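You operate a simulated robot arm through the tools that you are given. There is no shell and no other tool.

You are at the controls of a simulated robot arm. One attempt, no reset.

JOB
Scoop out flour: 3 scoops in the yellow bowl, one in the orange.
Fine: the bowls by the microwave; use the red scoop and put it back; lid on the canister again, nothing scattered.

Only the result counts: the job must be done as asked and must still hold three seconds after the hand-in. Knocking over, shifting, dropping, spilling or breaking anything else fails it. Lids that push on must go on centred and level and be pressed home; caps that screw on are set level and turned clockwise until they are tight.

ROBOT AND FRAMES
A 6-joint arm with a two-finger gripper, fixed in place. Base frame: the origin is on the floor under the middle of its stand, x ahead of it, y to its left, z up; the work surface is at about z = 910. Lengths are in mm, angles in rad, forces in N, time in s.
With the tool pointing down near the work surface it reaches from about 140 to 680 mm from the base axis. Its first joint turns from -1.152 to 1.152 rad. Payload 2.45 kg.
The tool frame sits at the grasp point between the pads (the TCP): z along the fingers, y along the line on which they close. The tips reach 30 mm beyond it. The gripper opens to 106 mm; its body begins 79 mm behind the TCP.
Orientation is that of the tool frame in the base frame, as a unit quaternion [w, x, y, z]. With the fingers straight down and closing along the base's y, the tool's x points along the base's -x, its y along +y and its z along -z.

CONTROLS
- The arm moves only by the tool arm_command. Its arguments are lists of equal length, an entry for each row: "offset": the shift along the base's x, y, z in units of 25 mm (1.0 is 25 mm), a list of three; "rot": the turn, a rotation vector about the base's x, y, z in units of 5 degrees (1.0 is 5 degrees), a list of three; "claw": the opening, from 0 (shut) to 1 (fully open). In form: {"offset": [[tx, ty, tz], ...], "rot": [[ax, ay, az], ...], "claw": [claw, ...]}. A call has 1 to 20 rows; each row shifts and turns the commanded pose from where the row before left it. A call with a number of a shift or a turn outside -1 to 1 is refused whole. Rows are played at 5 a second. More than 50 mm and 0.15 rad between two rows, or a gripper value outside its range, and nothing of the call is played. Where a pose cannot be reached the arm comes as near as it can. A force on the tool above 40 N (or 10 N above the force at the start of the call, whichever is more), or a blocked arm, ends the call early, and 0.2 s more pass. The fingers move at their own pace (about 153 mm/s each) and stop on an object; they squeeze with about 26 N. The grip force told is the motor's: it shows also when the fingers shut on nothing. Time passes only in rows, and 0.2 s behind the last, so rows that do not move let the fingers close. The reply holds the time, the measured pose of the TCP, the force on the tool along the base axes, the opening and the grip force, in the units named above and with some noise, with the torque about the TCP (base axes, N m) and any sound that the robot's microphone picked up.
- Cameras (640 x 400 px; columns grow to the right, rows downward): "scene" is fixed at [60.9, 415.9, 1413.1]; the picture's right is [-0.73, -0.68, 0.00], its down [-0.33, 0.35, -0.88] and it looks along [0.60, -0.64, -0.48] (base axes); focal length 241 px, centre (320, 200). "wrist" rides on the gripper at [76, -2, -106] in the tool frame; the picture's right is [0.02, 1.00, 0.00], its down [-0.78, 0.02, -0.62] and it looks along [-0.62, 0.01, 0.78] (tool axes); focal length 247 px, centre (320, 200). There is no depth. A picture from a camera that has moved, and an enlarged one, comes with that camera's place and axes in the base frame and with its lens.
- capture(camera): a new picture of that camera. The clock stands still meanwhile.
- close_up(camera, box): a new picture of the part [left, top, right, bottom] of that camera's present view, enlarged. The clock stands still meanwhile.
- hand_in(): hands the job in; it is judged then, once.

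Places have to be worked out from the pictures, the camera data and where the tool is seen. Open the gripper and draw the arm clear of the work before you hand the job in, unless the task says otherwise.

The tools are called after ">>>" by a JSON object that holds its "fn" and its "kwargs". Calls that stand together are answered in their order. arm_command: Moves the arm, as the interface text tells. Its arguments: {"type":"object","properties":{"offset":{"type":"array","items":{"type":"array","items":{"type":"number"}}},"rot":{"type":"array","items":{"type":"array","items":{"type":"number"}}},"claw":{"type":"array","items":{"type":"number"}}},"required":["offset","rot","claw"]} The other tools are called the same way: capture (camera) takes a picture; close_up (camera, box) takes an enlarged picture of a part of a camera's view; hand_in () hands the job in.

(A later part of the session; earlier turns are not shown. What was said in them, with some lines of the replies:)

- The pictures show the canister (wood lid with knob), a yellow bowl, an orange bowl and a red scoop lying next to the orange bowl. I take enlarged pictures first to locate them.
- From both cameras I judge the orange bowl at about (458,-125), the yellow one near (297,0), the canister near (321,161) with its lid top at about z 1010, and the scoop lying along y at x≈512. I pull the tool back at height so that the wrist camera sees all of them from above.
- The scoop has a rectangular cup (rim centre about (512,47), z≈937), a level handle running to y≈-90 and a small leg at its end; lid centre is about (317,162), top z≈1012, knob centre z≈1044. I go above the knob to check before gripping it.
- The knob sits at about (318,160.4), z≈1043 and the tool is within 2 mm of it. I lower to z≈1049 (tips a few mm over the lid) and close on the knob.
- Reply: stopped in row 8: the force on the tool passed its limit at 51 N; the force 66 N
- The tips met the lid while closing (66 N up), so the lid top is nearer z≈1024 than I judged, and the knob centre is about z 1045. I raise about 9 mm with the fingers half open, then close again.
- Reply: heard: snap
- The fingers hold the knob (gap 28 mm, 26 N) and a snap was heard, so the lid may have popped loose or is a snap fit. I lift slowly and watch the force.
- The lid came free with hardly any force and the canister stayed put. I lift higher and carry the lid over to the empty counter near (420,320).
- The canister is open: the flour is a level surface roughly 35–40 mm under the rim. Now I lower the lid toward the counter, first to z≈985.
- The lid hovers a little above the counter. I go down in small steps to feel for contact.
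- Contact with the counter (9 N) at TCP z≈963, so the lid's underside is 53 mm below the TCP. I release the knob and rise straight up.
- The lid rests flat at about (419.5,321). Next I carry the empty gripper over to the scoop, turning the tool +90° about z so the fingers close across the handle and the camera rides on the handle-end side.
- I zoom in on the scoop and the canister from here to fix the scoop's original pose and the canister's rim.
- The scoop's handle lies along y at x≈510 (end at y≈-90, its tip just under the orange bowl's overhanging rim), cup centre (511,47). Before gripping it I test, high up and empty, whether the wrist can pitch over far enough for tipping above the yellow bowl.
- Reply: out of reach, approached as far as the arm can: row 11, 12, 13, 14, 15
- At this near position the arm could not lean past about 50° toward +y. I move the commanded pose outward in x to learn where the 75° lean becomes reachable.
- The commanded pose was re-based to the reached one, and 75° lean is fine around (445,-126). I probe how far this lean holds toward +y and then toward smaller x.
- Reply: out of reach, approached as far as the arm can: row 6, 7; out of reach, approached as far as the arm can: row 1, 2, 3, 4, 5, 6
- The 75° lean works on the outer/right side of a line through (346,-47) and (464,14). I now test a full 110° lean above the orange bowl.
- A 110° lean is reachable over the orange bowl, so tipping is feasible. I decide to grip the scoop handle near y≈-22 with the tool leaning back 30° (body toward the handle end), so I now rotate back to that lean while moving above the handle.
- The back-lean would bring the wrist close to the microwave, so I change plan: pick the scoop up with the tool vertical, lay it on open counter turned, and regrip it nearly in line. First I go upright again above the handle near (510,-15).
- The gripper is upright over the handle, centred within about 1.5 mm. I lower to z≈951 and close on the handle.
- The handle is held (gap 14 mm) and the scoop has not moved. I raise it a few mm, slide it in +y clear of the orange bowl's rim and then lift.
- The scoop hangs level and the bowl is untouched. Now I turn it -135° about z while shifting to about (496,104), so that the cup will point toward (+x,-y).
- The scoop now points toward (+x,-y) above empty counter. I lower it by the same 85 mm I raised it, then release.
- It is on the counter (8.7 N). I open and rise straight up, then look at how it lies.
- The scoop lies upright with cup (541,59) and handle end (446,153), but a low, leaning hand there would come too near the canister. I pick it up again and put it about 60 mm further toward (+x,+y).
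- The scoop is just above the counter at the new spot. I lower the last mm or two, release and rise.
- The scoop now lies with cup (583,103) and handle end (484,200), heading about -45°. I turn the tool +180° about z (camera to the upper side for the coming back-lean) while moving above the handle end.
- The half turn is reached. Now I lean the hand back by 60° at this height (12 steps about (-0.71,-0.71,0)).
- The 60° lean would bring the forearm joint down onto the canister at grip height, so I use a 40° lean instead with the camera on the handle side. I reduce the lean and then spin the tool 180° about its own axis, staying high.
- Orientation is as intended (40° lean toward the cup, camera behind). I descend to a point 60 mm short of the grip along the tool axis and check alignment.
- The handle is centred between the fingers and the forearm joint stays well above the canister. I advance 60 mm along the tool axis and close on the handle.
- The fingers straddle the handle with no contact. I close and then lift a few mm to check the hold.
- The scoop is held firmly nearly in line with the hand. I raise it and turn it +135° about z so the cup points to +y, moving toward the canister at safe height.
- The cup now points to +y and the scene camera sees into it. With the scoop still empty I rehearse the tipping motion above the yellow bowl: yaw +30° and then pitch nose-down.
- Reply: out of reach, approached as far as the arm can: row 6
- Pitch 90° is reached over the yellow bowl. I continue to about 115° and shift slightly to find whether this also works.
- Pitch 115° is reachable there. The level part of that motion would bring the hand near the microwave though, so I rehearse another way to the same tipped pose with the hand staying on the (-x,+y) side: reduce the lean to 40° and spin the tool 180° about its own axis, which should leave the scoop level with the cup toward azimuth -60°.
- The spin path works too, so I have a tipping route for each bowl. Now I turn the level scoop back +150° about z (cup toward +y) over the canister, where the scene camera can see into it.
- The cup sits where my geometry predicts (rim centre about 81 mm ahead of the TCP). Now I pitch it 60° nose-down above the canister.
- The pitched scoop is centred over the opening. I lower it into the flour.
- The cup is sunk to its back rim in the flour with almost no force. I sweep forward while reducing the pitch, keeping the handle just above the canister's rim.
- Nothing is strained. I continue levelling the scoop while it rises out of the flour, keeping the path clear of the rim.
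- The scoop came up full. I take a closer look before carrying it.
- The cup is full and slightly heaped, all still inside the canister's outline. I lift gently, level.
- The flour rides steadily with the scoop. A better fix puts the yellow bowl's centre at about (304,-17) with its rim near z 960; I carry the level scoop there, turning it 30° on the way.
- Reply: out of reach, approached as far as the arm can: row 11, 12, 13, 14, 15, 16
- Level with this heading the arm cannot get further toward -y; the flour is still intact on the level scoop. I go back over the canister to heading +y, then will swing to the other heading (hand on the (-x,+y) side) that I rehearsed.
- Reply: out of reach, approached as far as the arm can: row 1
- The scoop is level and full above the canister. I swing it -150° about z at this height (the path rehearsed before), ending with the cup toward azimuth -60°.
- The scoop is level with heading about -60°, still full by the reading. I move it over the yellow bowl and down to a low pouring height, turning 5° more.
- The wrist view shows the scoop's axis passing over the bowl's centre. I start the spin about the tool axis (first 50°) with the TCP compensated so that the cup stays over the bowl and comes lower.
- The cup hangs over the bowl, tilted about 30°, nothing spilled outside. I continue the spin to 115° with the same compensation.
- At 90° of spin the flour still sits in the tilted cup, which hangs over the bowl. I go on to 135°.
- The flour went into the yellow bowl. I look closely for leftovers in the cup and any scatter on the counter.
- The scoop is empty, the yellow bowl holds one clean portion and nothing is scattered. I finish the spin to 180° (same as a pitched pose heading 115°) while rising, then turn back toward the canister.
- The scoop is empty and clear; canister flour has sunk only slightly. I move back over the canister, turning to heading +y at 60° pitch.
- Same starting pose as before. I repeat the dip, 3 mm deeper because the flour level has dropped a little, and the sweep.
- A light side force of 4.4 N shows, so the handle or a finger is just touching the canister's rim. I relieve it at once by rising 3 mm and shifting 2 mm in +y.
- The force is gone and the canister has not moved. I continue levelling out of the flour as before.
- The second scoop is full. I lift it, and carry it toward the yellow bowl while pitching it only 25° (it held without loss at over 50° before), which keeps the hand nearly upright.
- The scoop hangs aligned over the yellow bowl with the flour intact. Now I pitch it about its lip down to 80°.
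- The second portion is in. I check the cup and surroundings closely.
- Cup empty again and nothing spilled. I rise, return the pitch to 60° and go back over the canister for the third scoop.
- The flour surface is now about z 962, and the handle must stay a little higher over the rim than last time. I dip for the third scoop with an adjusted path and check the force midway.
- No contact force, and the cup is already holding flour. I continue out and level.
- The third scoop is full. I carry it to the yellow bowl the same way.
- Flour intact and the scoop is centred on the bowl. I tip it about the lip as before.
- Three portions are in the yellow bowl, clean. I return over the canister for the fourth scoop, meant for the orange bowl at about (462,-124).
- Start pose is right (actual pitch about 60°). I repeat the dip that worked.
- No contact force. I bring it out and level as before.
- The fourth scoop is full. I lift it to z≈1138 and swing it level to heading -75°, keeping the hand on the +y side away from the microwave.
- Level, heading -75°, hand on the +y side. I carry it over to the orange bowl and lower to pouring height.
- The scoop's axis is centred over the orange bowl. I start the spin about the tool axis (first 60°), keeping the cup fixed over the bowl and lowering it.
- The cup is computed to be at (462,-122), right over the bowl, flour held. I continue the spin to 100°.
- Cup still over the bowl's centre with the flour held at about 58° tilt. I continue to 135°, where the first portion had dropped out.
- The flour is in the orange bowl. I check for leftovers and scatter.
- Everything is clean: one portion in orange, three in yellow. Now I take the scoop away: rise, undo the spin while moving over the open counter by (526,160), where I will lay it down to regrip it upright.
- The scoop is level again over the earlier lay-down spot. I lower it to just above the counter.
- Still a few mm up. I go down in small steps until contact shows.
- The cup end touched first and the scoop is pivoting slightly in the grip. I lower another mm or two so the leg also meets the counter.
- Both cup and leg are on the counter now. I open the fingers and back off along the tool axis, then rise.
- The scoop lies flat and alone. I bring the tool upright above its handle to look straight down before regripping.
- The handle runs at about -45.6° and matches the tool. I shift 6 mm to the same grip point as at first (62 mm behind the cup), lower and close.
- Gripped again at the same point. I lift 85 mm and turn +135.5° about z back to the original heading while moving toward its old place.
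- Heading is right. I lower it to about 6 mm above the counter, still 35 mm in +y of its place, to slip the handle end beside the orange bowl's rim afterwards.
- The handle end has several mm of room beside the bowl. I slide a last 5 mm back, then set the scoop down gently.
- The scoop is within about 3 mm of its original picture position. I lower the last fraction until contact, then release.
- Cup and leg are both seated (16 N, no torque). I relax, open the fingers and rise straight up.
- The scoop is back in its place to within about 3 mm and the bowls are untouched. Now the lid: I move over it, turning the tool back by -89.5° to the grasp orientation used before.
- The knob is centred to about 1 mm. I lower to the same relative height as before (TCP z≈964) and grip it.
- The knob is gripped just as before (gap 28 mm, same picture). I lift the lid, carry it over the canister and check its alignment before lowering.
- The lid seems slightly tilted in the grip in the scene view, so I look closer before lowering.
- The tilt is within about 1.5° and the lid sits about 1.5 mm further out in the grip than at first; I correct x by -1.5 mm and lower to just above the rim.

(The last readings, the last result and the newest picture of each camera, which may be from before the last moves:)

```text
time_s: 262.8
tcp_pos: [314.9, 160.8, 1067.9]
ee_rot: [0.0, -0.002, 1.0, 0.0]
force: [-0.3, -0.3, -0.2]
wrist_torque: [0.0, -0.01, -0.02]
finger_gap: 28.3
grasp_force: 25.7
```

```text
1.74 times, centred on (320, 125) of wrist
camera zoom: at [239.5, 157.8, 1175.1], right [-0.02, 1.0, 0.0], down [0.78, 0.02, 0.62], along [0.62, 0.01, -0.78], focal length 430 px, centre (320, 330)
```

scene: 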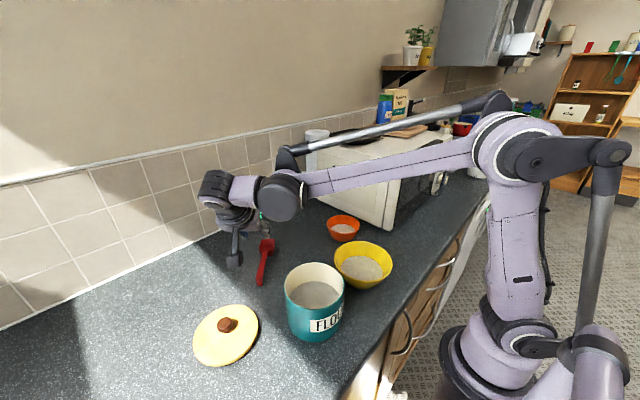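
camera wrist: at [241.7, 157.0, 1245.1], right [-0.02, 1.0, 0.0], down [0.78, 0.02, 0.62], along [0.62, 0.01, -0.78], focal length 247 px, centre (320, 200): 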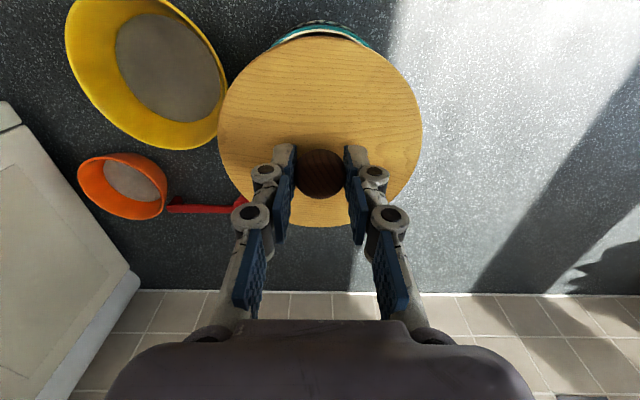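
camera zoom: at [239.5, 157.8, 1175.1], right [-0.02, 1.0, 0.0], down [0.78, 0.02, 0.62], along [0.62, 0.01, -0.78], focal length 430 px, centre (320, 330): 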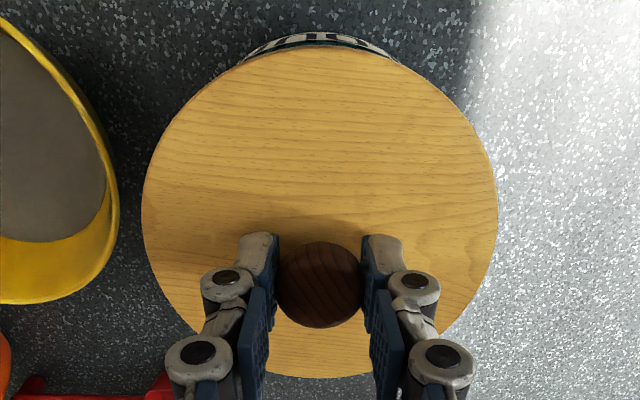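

The lid's outline is centred on the canister in both views. I lower in small steps, watching the force.

>>> {"fn": "arm_command", "kwargs": {"offset": [[0, 0, -0.1], [0, 0, -0.08], [0, 0, 0]], "rot": [[0, 0, 0], [0, 0, 0], [0, 0, 0]], "claw": [0, 0, 0]}}

>>> {"fn": "arm_command", "kwargs": {"offset": [[0, 0, -0.08], [0, 0, 0]], "rot": [[0, 0, 0], [0, 0, 0]], "claw": [0, 0]}}

>>> {"fn": "close_up", "kwargs": {"camera": "scene", "box": [270, 240, 370, 345]}}

```text
time_s: 263.6
tcp_pos: [314.6, 160.3, 1063.3]
ee_rot: [0.0, 0.0, 1.0, 0.0]
force: [-0.2, -0.1, -1.2]
wrist_torque: [0.0, -0.03, 0.03]
finger_gap: 28.1
grasp_force: 25.6
```

```text
time_s: 264.2
tcp_pos: [315.3, 159.9, 1062.9]
ee_rot: [0.0, -0.001, 1.0, 0.0]
force: [-0.3, 0.7, -0.9]
wrist_torque: [-0.01, 0.0, 0.03]
finger_gap: 28.4
grasp_force: 25.7
```

```text
3.81 times, centred on (320, 292) of scene
camera zoom: at [60.9, 415.9, 1413.1], right [-0.73, -0.68, 0.0], down [-0.33, 0.35, -0.88], along [0.6, -0.64, -0.48], focal length 918 px, centre (320, -152)
```

zoom: 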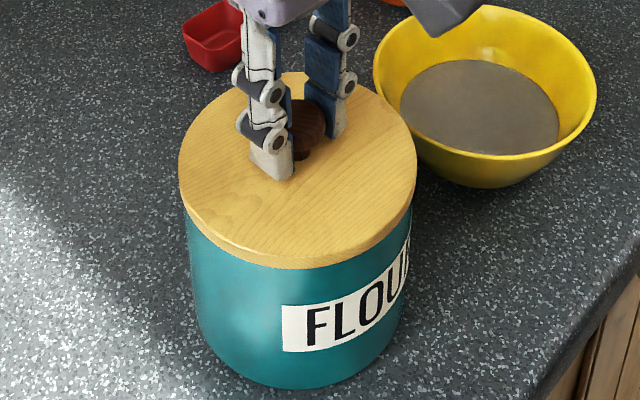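

>>> {"fn": "arm_command", "kwargs": {"offset": [[0, 0, -0.08], [0, 0, 0]], "rot": [[0, 0, 0], [0, 0, 0]], "claw": [0, 0]}}

>>> {"fn": "arm_command", "kwargs": {"offset": [[0, 0, -0.08], [0, 0, 0]], "rot": [[0, 0, 0], [0, 0, 0]], "claw": [0, 0]}}

>>> {"fn": "arm_command", "kwargs": {"offset": [[0, 0, -0.06], [0, 0, 0]], "rot": [[0, 0, 0], [0, 0, 0]], "claw": [0, 0]}}

```text
time_s: 264.8
tcp_pos: [316.0, 159.6, 1060.7]
ee_rot: [0.0, 0.0, 1.0, 0.0]
force: [6.0, 0.7, 20.0]
wrist_torque: [-0.01, 0.0, 0.08]
finger_gap: 28.3
grasp_force: 25.9
heard: snap
```

```text
time_s: 265.4
tcp_pos: [315.0, 160.9, 1058.4]
ee_rot: [-0.001, -0.001, 1.0, 0.0]
force: [7.4, -2.2, 23.7]
wrist_torque: [-0.06, -0.18, 0.07]
finger_gap: 28.1
grasp_force: 25.6
```

```text
time_s: 266.0
tcp_pos: [313.4, 160.3, 1057.0]
ee_rot: [-0.001, -0.001, 1.0, -0.001]
force: [5.4, -7.0, 22.4]
wrist_torque: [-0.15, -0.16, 0.04]
finger_gap: 28.0
grasp_force: 26.1
```

A snap was heard at z≈1060.7 with 20 N, the same height at which the lid was originally gripped. I release the knob and rise to inspect.

>>> {"fn": "arm_command", "kwargs": {"offset": [[0, 0, 0.08], [0, 0, 0], [0, 0, 0], [0, 0, 0], [0, 0, 0.4], [0, 0, 0.8], [0, 0, 1], [0, 0, 1], [0, 0, 0]], "rot": [[0, 0, 0], [0, 0, 0], [0, 0, 0], [0, 0, 0], [0, 0, 0], [0, 0, 0], [0, 0, 0], [0, 0, 0], [0, 0, 0]], "claw": [0, 0.35, 0.5, 0.5, 0.5, 0.5, 0.5, 0.5, 0.5]}}

>>> {"fn": "close_up", "kwargs": {"camera": "scene", "box": [270, 240, 370, 345]}}

>>> {"fn": "capture", "kwargs": {"camera": "wrist"}}

>>> {"fn": "capture", "kwargs": {"camera": "scene"}}

```text
time_s: 268.0
tcp_pos: [313.5, 159.1, 1138.3]
ee_rot: [-0.001, -0.001, 1.0, 0.0]
force: [0.0, -0.6, -0.4]
wrist_torque: [0.01, 0.03, -0.03]
finger_gap: 53.0
grasp_force: 0.0
```

```text
3.81 times, centred on (320, 292) of scene
camera zoom: at [60.9, 415.9, 1413.1], right [-0.73, -0.68, 0.0], down [-0.33, 0.35, -0.88], along [0.6, -0.64, -0.48], focal length 918 px, centre (320, -152)
```

zoom: 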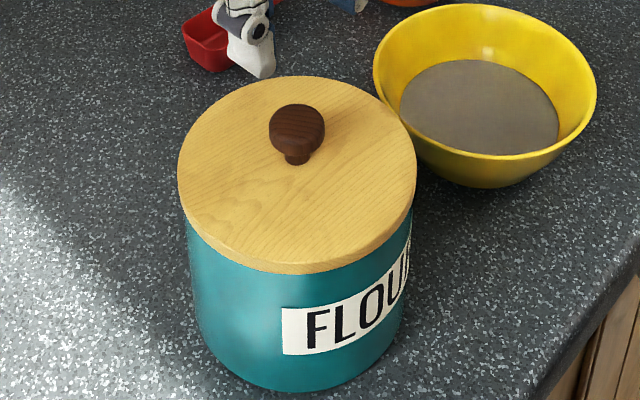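

```text
taken
camera wrist: at [238.5, 156.8, 1245.6], right [-0.02, 1.0, 0.0], down [0.78, 0.02, 0.62], along [0.62, 0.01, -0.78], focal length 247 px, centre (320, 200)
```

wrist: 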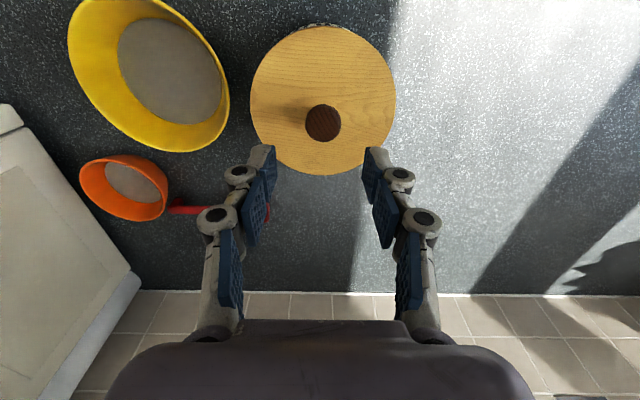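

```text
taken
```

scene: 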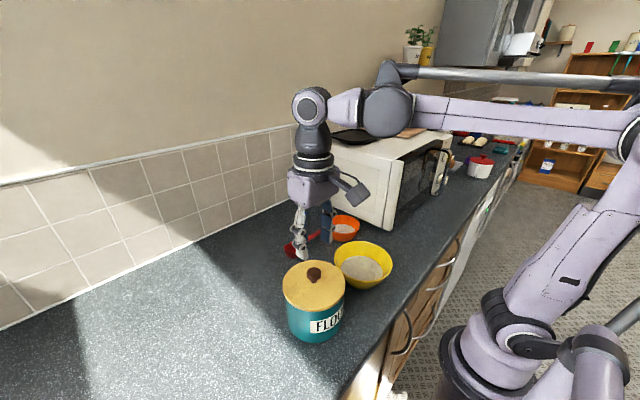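

The lid sits on the canister, which hasn't moved. I zoom in to check that it is level and home all round.

>>> {"fn": "close_up", "kwargs": {"camera": "scene", "box": [280, 255, 350, 320]}}

>>> {"fn": "close_up", "kwargs": {"camera": "wrist", "box": [235, 10, 410, 185]}}

```text
6.15 times, centred on (315, 288) of scene
camera zoom: at [60.9, 415.9, 1413.1], right [-0.73, -0.68, 0.0], down [-0.33, 0.35, -0.88], along [0.6, -0.64, -0.48], focal length 1484 px, centre (351, -338)
```

zoom: 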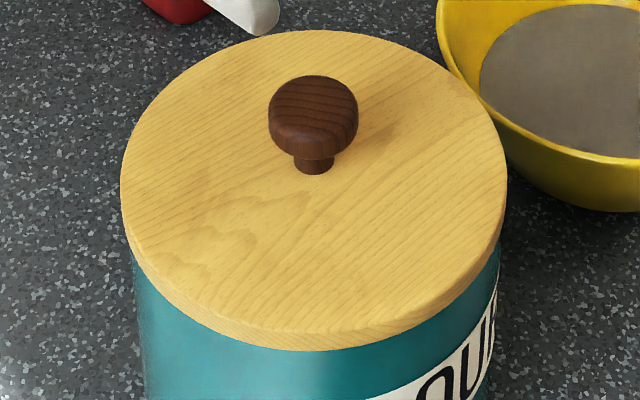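

```text
2.29 times, centred on (322, 98) of wrist
camera zoom: at [238.5, 156.8, 1245.6], right [-0.02, 1.0, 0.0], down [0.78, 0.02, 0.62], along [0.62, 0.01, -0.78], focal length 564 px, centre (314, 434)
```

zoom: 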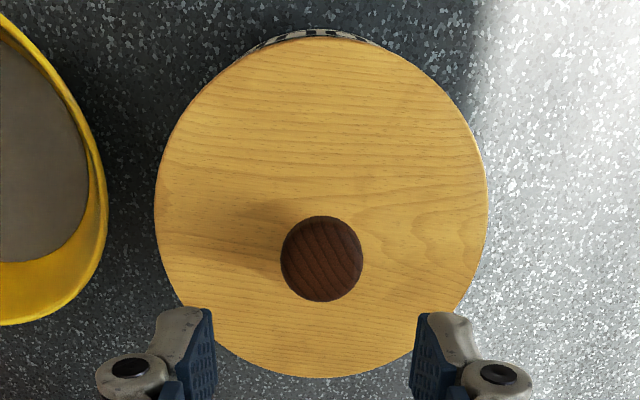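

The lid looks level and flush, centred to about 1 mm. To be sure it is home I close the empty fingers and press gently down on the knob's top.

>>> {"fn": "arm_command", "kwargs": {"offset": [[0.12, 0.08, 0], [0, 0, 0], [0, 0, 0], [0, 0, -0.8], [0, 0, -0.6], [0, 0, -0.2], [0, 0, 0]], "rot": [[0, 0, 0], [0, 0, 0], [0, 0, 0], [0, 0, 0], [0, 0, 0], [0, 0, 0], [0, 0, 0]], "claw": [0.2, 0, 0, 0, 0, 0, 0]}}

>>> {"fn": "arm_command", "kwargs": {"offset": [[0, 0, -0.1], [0, 0, -0.1], [0, 0, 0]], "rot": [[0, 0, 0], [0, 0, 0], [0, 0, 0]], "claw": [0, 0, 0]}}

>>> {"fn": "close_up", "kwargs": {"camera": "scene", "box": [270, 230, 370, 320]}}

>>> {"fn": "capture", "kwargs": {"camera": "wrist"}}

```text
time_s: 269.6
tcp_pos: [317.8, 163.4, 1099.2]
ee_rot: [-0.001, -0.001, 1.0, 0.0]
force: [-0.2, 0.2, 0.4]
wrist_torque: [0.01, 0.01, 0.0]
finger_gap: 0.0
grasp_force: 25.8
```

```text
time_s: 270.4
tcp_pos: [316.6, 162.6, 1094.8]
ee_rot: [-0.001, -0.001, 1.0, 0.0]
force: [-0.3, -0.3, -0.1]
wrist_torque: [-0.02, 0.01, 0.01]
finger_gap: 0.1
grasp_force: 26.3
```

```text
4.44 times, centred on (320, 275) of scene
camera zoom: at [60.9, 415.9, 1413.1], right [-0.73, -0.68, 0.0], down [-0.33, 0.35, -0.88], along [0.6, -0.64, -0.48], focal length 1072 px, centre (320, -133)
```

zoom: 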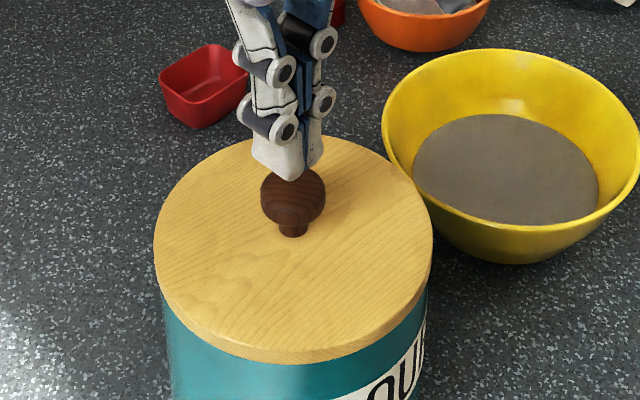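

```text
taken
camera wrist: at [241.8, 160.2, 1201.1], right [-0.02, 1.0, 0.0], down [0.78, 0.02, 0.62], along [0.62, 0.01, -0.78], focal length 247 px, centre (320, 200)
```

wrist: 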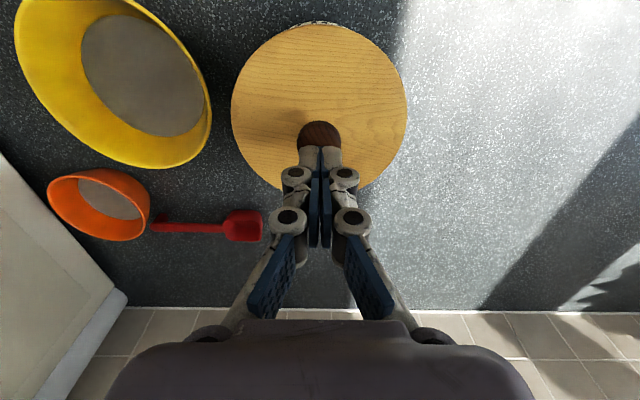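

The closed tips are centred on the knob. I press down in small steps.

>>> {"fn": "arm_command", "kwargs": {"offset": [[0, 0, -0.1], [0, 0, -0.08], [0, 0, 0]], "rot": [[0, 0, 0], [0, 0, 0], [0, 0, 0]], "claw": [0, 0, 0]}}

>>> {"fn": "arm_command", "kwargs": {"offset": [[0, 0, -0.06], [0, 0, 0]], "rot": [[0, 0, 0], [0, 0, 0]], "claw": [0, 0]}}

```text
time_s: 271.2
tcp_pos: [317.7, 163.0, 1089.3]
ee_rot: [-0.001, 0.0, 1.0, -0.001]
force: [0.2, -0.6, 0.6]
wrist_torque: [-0.01, -0.02, 0.02]
finger_gap: 0.2
grasp_force: 26.2
```

```text
time_s: 271.8
tcp_pos: [318.4, 162.1, 1087.9]
ee_rot: [0.0, 0.0, 1.0, 0.001]
force: [0.9, 0.5, 0.2]
wrist_torque: [0.01, 0.0, -0.01]
finger_gap: 0.0
grasp_force: 26.3
```

>>> {"fn": "arm_command", "kwargs": {"offset": [[0, 0, -0.08], [0, 0, 0]], "rot": [[0, 0, 0], [0, 0, 0]], "claw": [0, 0]}}

>>> {"fn": "arm_command", "kwargs": {"offset": [[0, 0, -0.08], [0, 0, 0]], "rot": [[0, 0, 0], [0, 0, 0]], "claw": [0, 0]}}

>>> {"fn": "close_up", "kwargs": {"camera": "scene", "box": [290, 235, 350, 290]}}

```text
time_s: 272.4
tcp_pos: [317.4, 163.1, 1086.8]
ee_rot: [-0.001, 0.0, 1.0, 0.0]
force: [1.0, 0.7, 0.6]
wrist_torque: [-0.01, -0.02, -0.02]
finger_gap: 0.0
grasp_force: 26.0
```

```text
time_s: 273.0
tcp_pos: [317.2, 162.9, 1085.3]
ee_rot: [-0.002, 0.0, 1.0, 0.0]
force: [-0.4, 0.1, 0.9]
wrist_torque: [-0.01, 0.01, -0.01]
finger_gap: 0.0
grasp_force: 26.3
```

```text
7.27 times, centred on (320, 262) of scene
camera zoom: at [60.9, 415.9, 1413.1], right [-0.73, -0.68, 0.0], down [-0.33, 0.35, -0.88], along [0.6, -0.64, -0.48], focal length 1753 px, centre (320, -254)
```

zoom: 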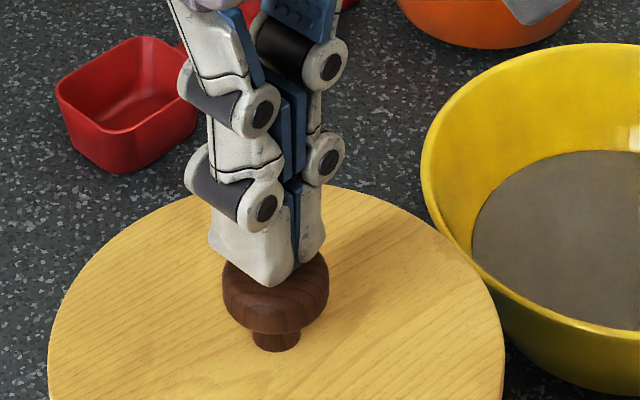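

>>> {"fn": "arm_command", "kwargs": {"offset": [[0, -0.04, -0.08], [0, 0, 0]], "rot": [[0, 0, 0], [0, 0, 0]], "claw": [0, 0]}}

>>> {"fn": "arm_command", "kwargs": {"offset": [[0, 0, -0.06], [0, 0, 0]], "rot": [[0, 0, 0], [0, 0, 0]], "claw": [0, 0]}}

>>> {"fn": "arm_command", "kwargs": {"offset": [[0, 0, -0.06], [0, 0, 0]], "rot": [[0, 0, 0], [0, 0, 0]], "claw": [0, 0]}}

```text
time_s: 273.6
tcp_pos: [317.5, 162.2, 1082.3]
ee_rot: [-0.001, -0.001, 1.0, 0.0]
force: [1.0, -0.1, -0.5]
wrist_torque: [0.0, 0.0, -0.01]
finger_gap: 0.0
grasp_force: 26.1
```

```text
time_s: 274.2
tcp_pos: [318.6, 161.6, 1080.5]
ee_rot: [-0.001, -0.001, 1.0, 0.0]
force: [-0.7, -0.3, -0.3]
wrist_torque: [-0.01, 0.03, -0.01]
finger_gap: 0.0
grasp_force: 25.7
```

```text
time_s: 274.8
tcp_pos: [317.9, 162.5, 1079.9]
ee_rot: [-0.001, -0.001, 1.0, 0.0]
force: [-0.2, -0.5, 4.8]
wrist_torque: [0.01, 0.02, -0.01]
finger_gap: 6.2
grasp_force: 26.3
```

The rounded knob starts to spread the fingers, so I stop that. Instead I straddle the knob with the fingers half open and press the lid's top evenly with both tips.

>>> {"fn": "arm_command", "kwargs": {"offset": [[0, 0, 0.8], [0, 0, 0], [0, 0, 0], [0, 0, 0]], "rot": [[0, 0, 0], [0, 0, 0], [0, 0, 0], [0, 0, 0]], "claw": [0, 0.6, 0.6, 0.6]}}

>>> {"fn": "arm_command", "kwargs": {"offset": [[-0.02, -0.02, -0.7], [0, 0, -0.7], [0, 0, -0.16], [0, 0, 0]], "rot": [[0, 0, 0], [0, 0, 0], [0, 0, 0], [0, 0, 0]], "claw": [0.6, 0.6, 0.6, 0.6]}}

>>> {"fn": "capture", "kwargs": {"camera": "wrist"}}

```text
time_s: 275.8
tcp_pos: [318.2, 160.6, 1099.7]
ee_rot: [0.0, -0.001, 1.0, 0.0]
force: [-0.6, 0.3, -0.6]
wrist_torque: [-0.01, 0.01, 0.02]
finger_gap: 63.7
grasp_force: 0.1
```

```text
time_s: 276.8
tcp_pos: [318.9, 160.1, 1059.2]
ee_rot: [0.0, 0.0, 1.0, 0.0]
force: [0.1, 0.5, 0.7]
wrist_torque: [0.01, 0.0, 0.0]
finger_gap: 63.8
grasp_force: 0.1
```

```text
taken
camera wrist: at [242.1, 157.3, 1167.2], right [-0.02, 1.0, 0.0], down [0.78, 0.02, 0.62], along [0.62, 0.01, -0.78], focal length 247 px, centre (320, 200)
```

wrist: 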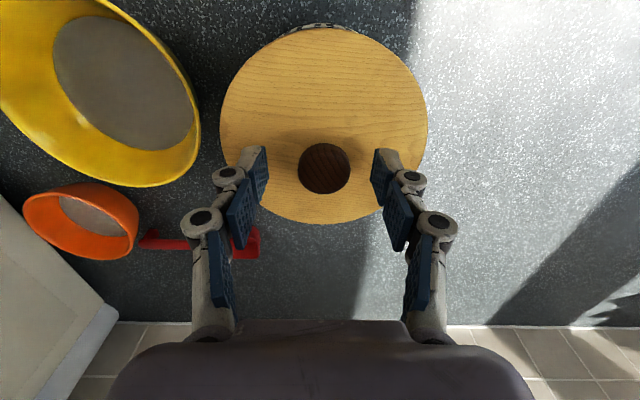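

>>> {"fn": "arm_command", "kwargs": {"offset": [[0, 0.08, 0], [0, 0, -0.08], [0, 0, -0.06], [0, 0, 0]], "rot": [[0, 0, 0], [0, 0, 0], [0, 0, 0], [0, 0, 0]], "claw": [0.6, 0.6, 0.6, 0.6]}}

>>> {"fn": "arm_command", "kwargs": {"offset": [[0, 0, -0.06], [0, 0, 0]], "rot": [[0, 0, 0], [0, 0, 0]], "claw": [0.6, 0.6]}}

>>> {"fn": "arm_command", "kwargs": {"offset": [[0, 0, -0.05], [0, 0, 0]], "rot": [[0, 0, 0], [0, 0, 0]], "claw": [0.6, 0.6]}}

```text
time_s: 277.8
tcp_pos: [317.2, 162.7, 1057.7]
ee_rot: [-0.001, -0.001, 1.0, 0.0]
force: [0.3, 0.3, 0.1]
wrist_torque: [0.01, 0.02, 0.01]
finger_gap: 63.5
grasp_force: 0.0
```

```text
time_s: 278.4
tcp_pos: [318.2, 163.3, 1054.0]
ee_rot: [-0.001, 0.0, 1.0, 0.001]
force: [-0.5, 0.1, -0.1]
wrist_torque: [-0.02, -0.01, 0.0]
finger_gap: 63.4
grasp_force: 0.1
```

```text
time_s: 279.0
tcp_pos: [317.0, 164.2, 1053.8]
ee_rot: [-0.001, -0.001, 1.0, 0.0]
force: [-0.1, -0.4, -0.9]
wrist_torque: [0.0, 0.01, -0.03]
finger_gap: 63.6
grasp_force: 0.0
```

>>> {"fn": "arm_command", "kwargs": {"offset": [[0, -0.03, -0.06], [0, 0, 0]], "rot": [[0, 0, 0], [0, 0, 0]], "claw": [0.6, 0.6]}}

>>> {"fn": "arm_command", "kwargs": {"offset": [[0, 0, -0.06], [0, 0, 0]], "rot": [[0, 0, 0], [0, 0, 0]], "claw": [0.6, 0.6]}}

>>> {"fn": "arm_command", "kwargs": {"offset": [[0, 0, -0.05], [0, 0, 0]], "rot": [[0, 0, 0], [0, 0, 0]], "claw": [0.6, 0.6]}}

```text
time_s: 279.6
tcp_pos: [318.5, 162.2, 1053.2]
ee_rot: [-0.001, -0.001, 1.0, 0.001]
force: [-0.4, 0.1, -0.2]
wrist_torque: [0.02, -0.01, 0.02]
finger_gap: 63.3
grasp_force: 0.1
```

```text
time_s: 280.2
tcp_pos: [317.8, 161.9, 1050.7]
ee_rot: [-0.001, 0.0, 1.0, 0.0]
force: [0.0, 0.2, 5.6]
wrist_torque: [0.06, -0.01, 0.04]
finger_gap: 65.1
grasp_force: 1.4
```

```text
time_s: 280.8
tcp_pos: [317.1, 162.0, 1048.8]
ee_rot: [0.0, -0.001, 1.0, 0.0]
force: [4.7, 0.9, 22.8]
wrist_torque: [0.21, -0.19, 0.04]
finger_gap: 67.8
grasp_force: 11.8
```

With 23 N pressed evenly nothing gives or snaps further, so the lid is home. I rise straight up and open the gripper.

>>> {"fn": "arm_command", "kwargs": {"offset": [[0, 0, 0.2], [0, 0, 0.6], [0, 0, 1], [0, 0, 1], [0, 0, 1], [0, 0, 1], [0, 0, 1], [0, 0, 1], [0, 0, 1], [0, 0, 0.6], [0, 0, 0]], "rot": [[0, 0, 0], [0, 0, 0], [0, 0, 0], [0, 0, 0], [0, 0, 0], [0, 0, 0], [0, 0, 0], [0, 0, 0], [0, 0, 0], [0, 0, 0], [0, 0, 0]], "claw": [0.6, 0.6, 0.6, 0.6, 0.8, 1, 1, 1, 1, 1, 1]}}

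>>> {"fn": "capture", "kwargs": {"camera": "wrist"}}

>>> {"fn": "close_up", "kwargs": {"camera": "scene", "box": [260, 190, 420, 350]}}

>>> {"fn": "close_up", "kwargs": {"camera": "scene", "box": [280, 255, 350, 320]}}

```text
time_s: 283.2
tcp_pos: [317.5, 162.8, 1259.5]
ee_rot: [-0.001, -0.001, 1.0, 0.0]
force: [-0.1, -1.5, 0.0]
wrist_torque: [0.0, -0.01, -0.01]
finger_gap: 106.5
grasp_force: 0.1
```

```text
taken
camera wrist: at [242.5, 158.9, 1366.4], right [-0.02, 1.0, 0.0], down [0.78, 0.02, 0.62], along [0.62, 0.01, -0.78], focal length 247 px, centre (320, 200)
```

wrist: 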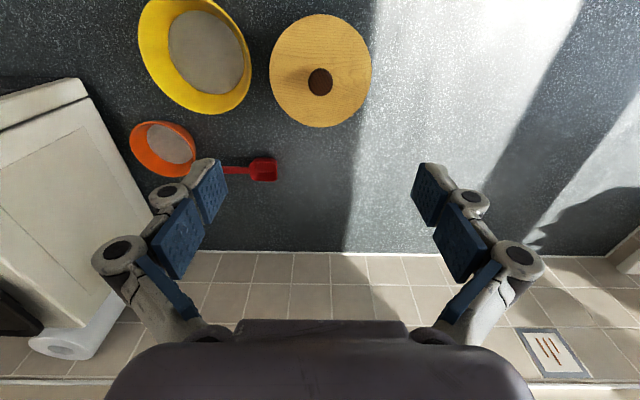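

```text
2.50 times, centred on (340, 270) of scene
camera zoom: at [60.9, 415.9, 1413.1], right [-0.73, -0.68, 0.0], down [-0.33, 0.35, -0.88], along [0.6, -0.64, -0.48], focal length 603 px, centre (270, 25)
```

zoom: 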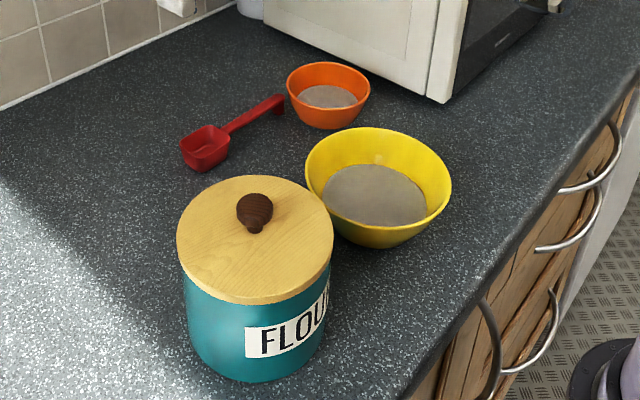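

```text
6.15 times, centred on (315, 288) of scene
camera zoom: at [60.9, 415.9, 1413.1], right [-0.73, -0.68, 0.0], down [-0.33, 0.35, -0.88], along [0.6, -0.64, -0.48], focal length 1484 px, centre (351, -338)
```

zoom: 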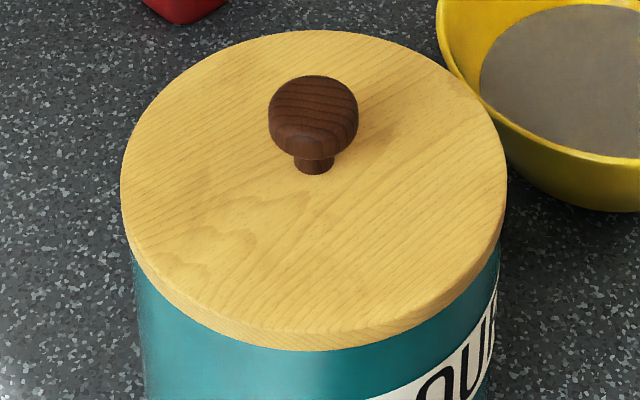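

Everything matches the opening picture: lid on, level and centred, scoop back in place, canister and bowls unmoved, three portions in yellow and one in orange, no scatter, arm high and open. I hand the job in.

>>> {"fn": "hand_in", "kwargs": {}}

```text
The job is handed in.
```

The job is handed in. All four scoops came up full: three are in the yellow bowl and one is in the orange bowl.

- **Flour:** the last pictures show clean flour in both bowls and nothing scattered on the counter.
- **Scoop:** the red scoop is back beside the orange bowl, about 3 mm from where it started.
- **Lid:** the lid is back on the canister, level and centred to about 1 mm. I heard it snap in at about 20 N, and pressing again with 23 N moved it no further.
- **Other items:** the canister and both bowls did not shift. During the second scoop something lightly touched the canister (about 4 N) and I backed off at once; it did not move.
- **Arm:** the gripper is open and about 200 mm above the canister.

I don't have the judge's result, so this rests on the camera pictures and force readings.
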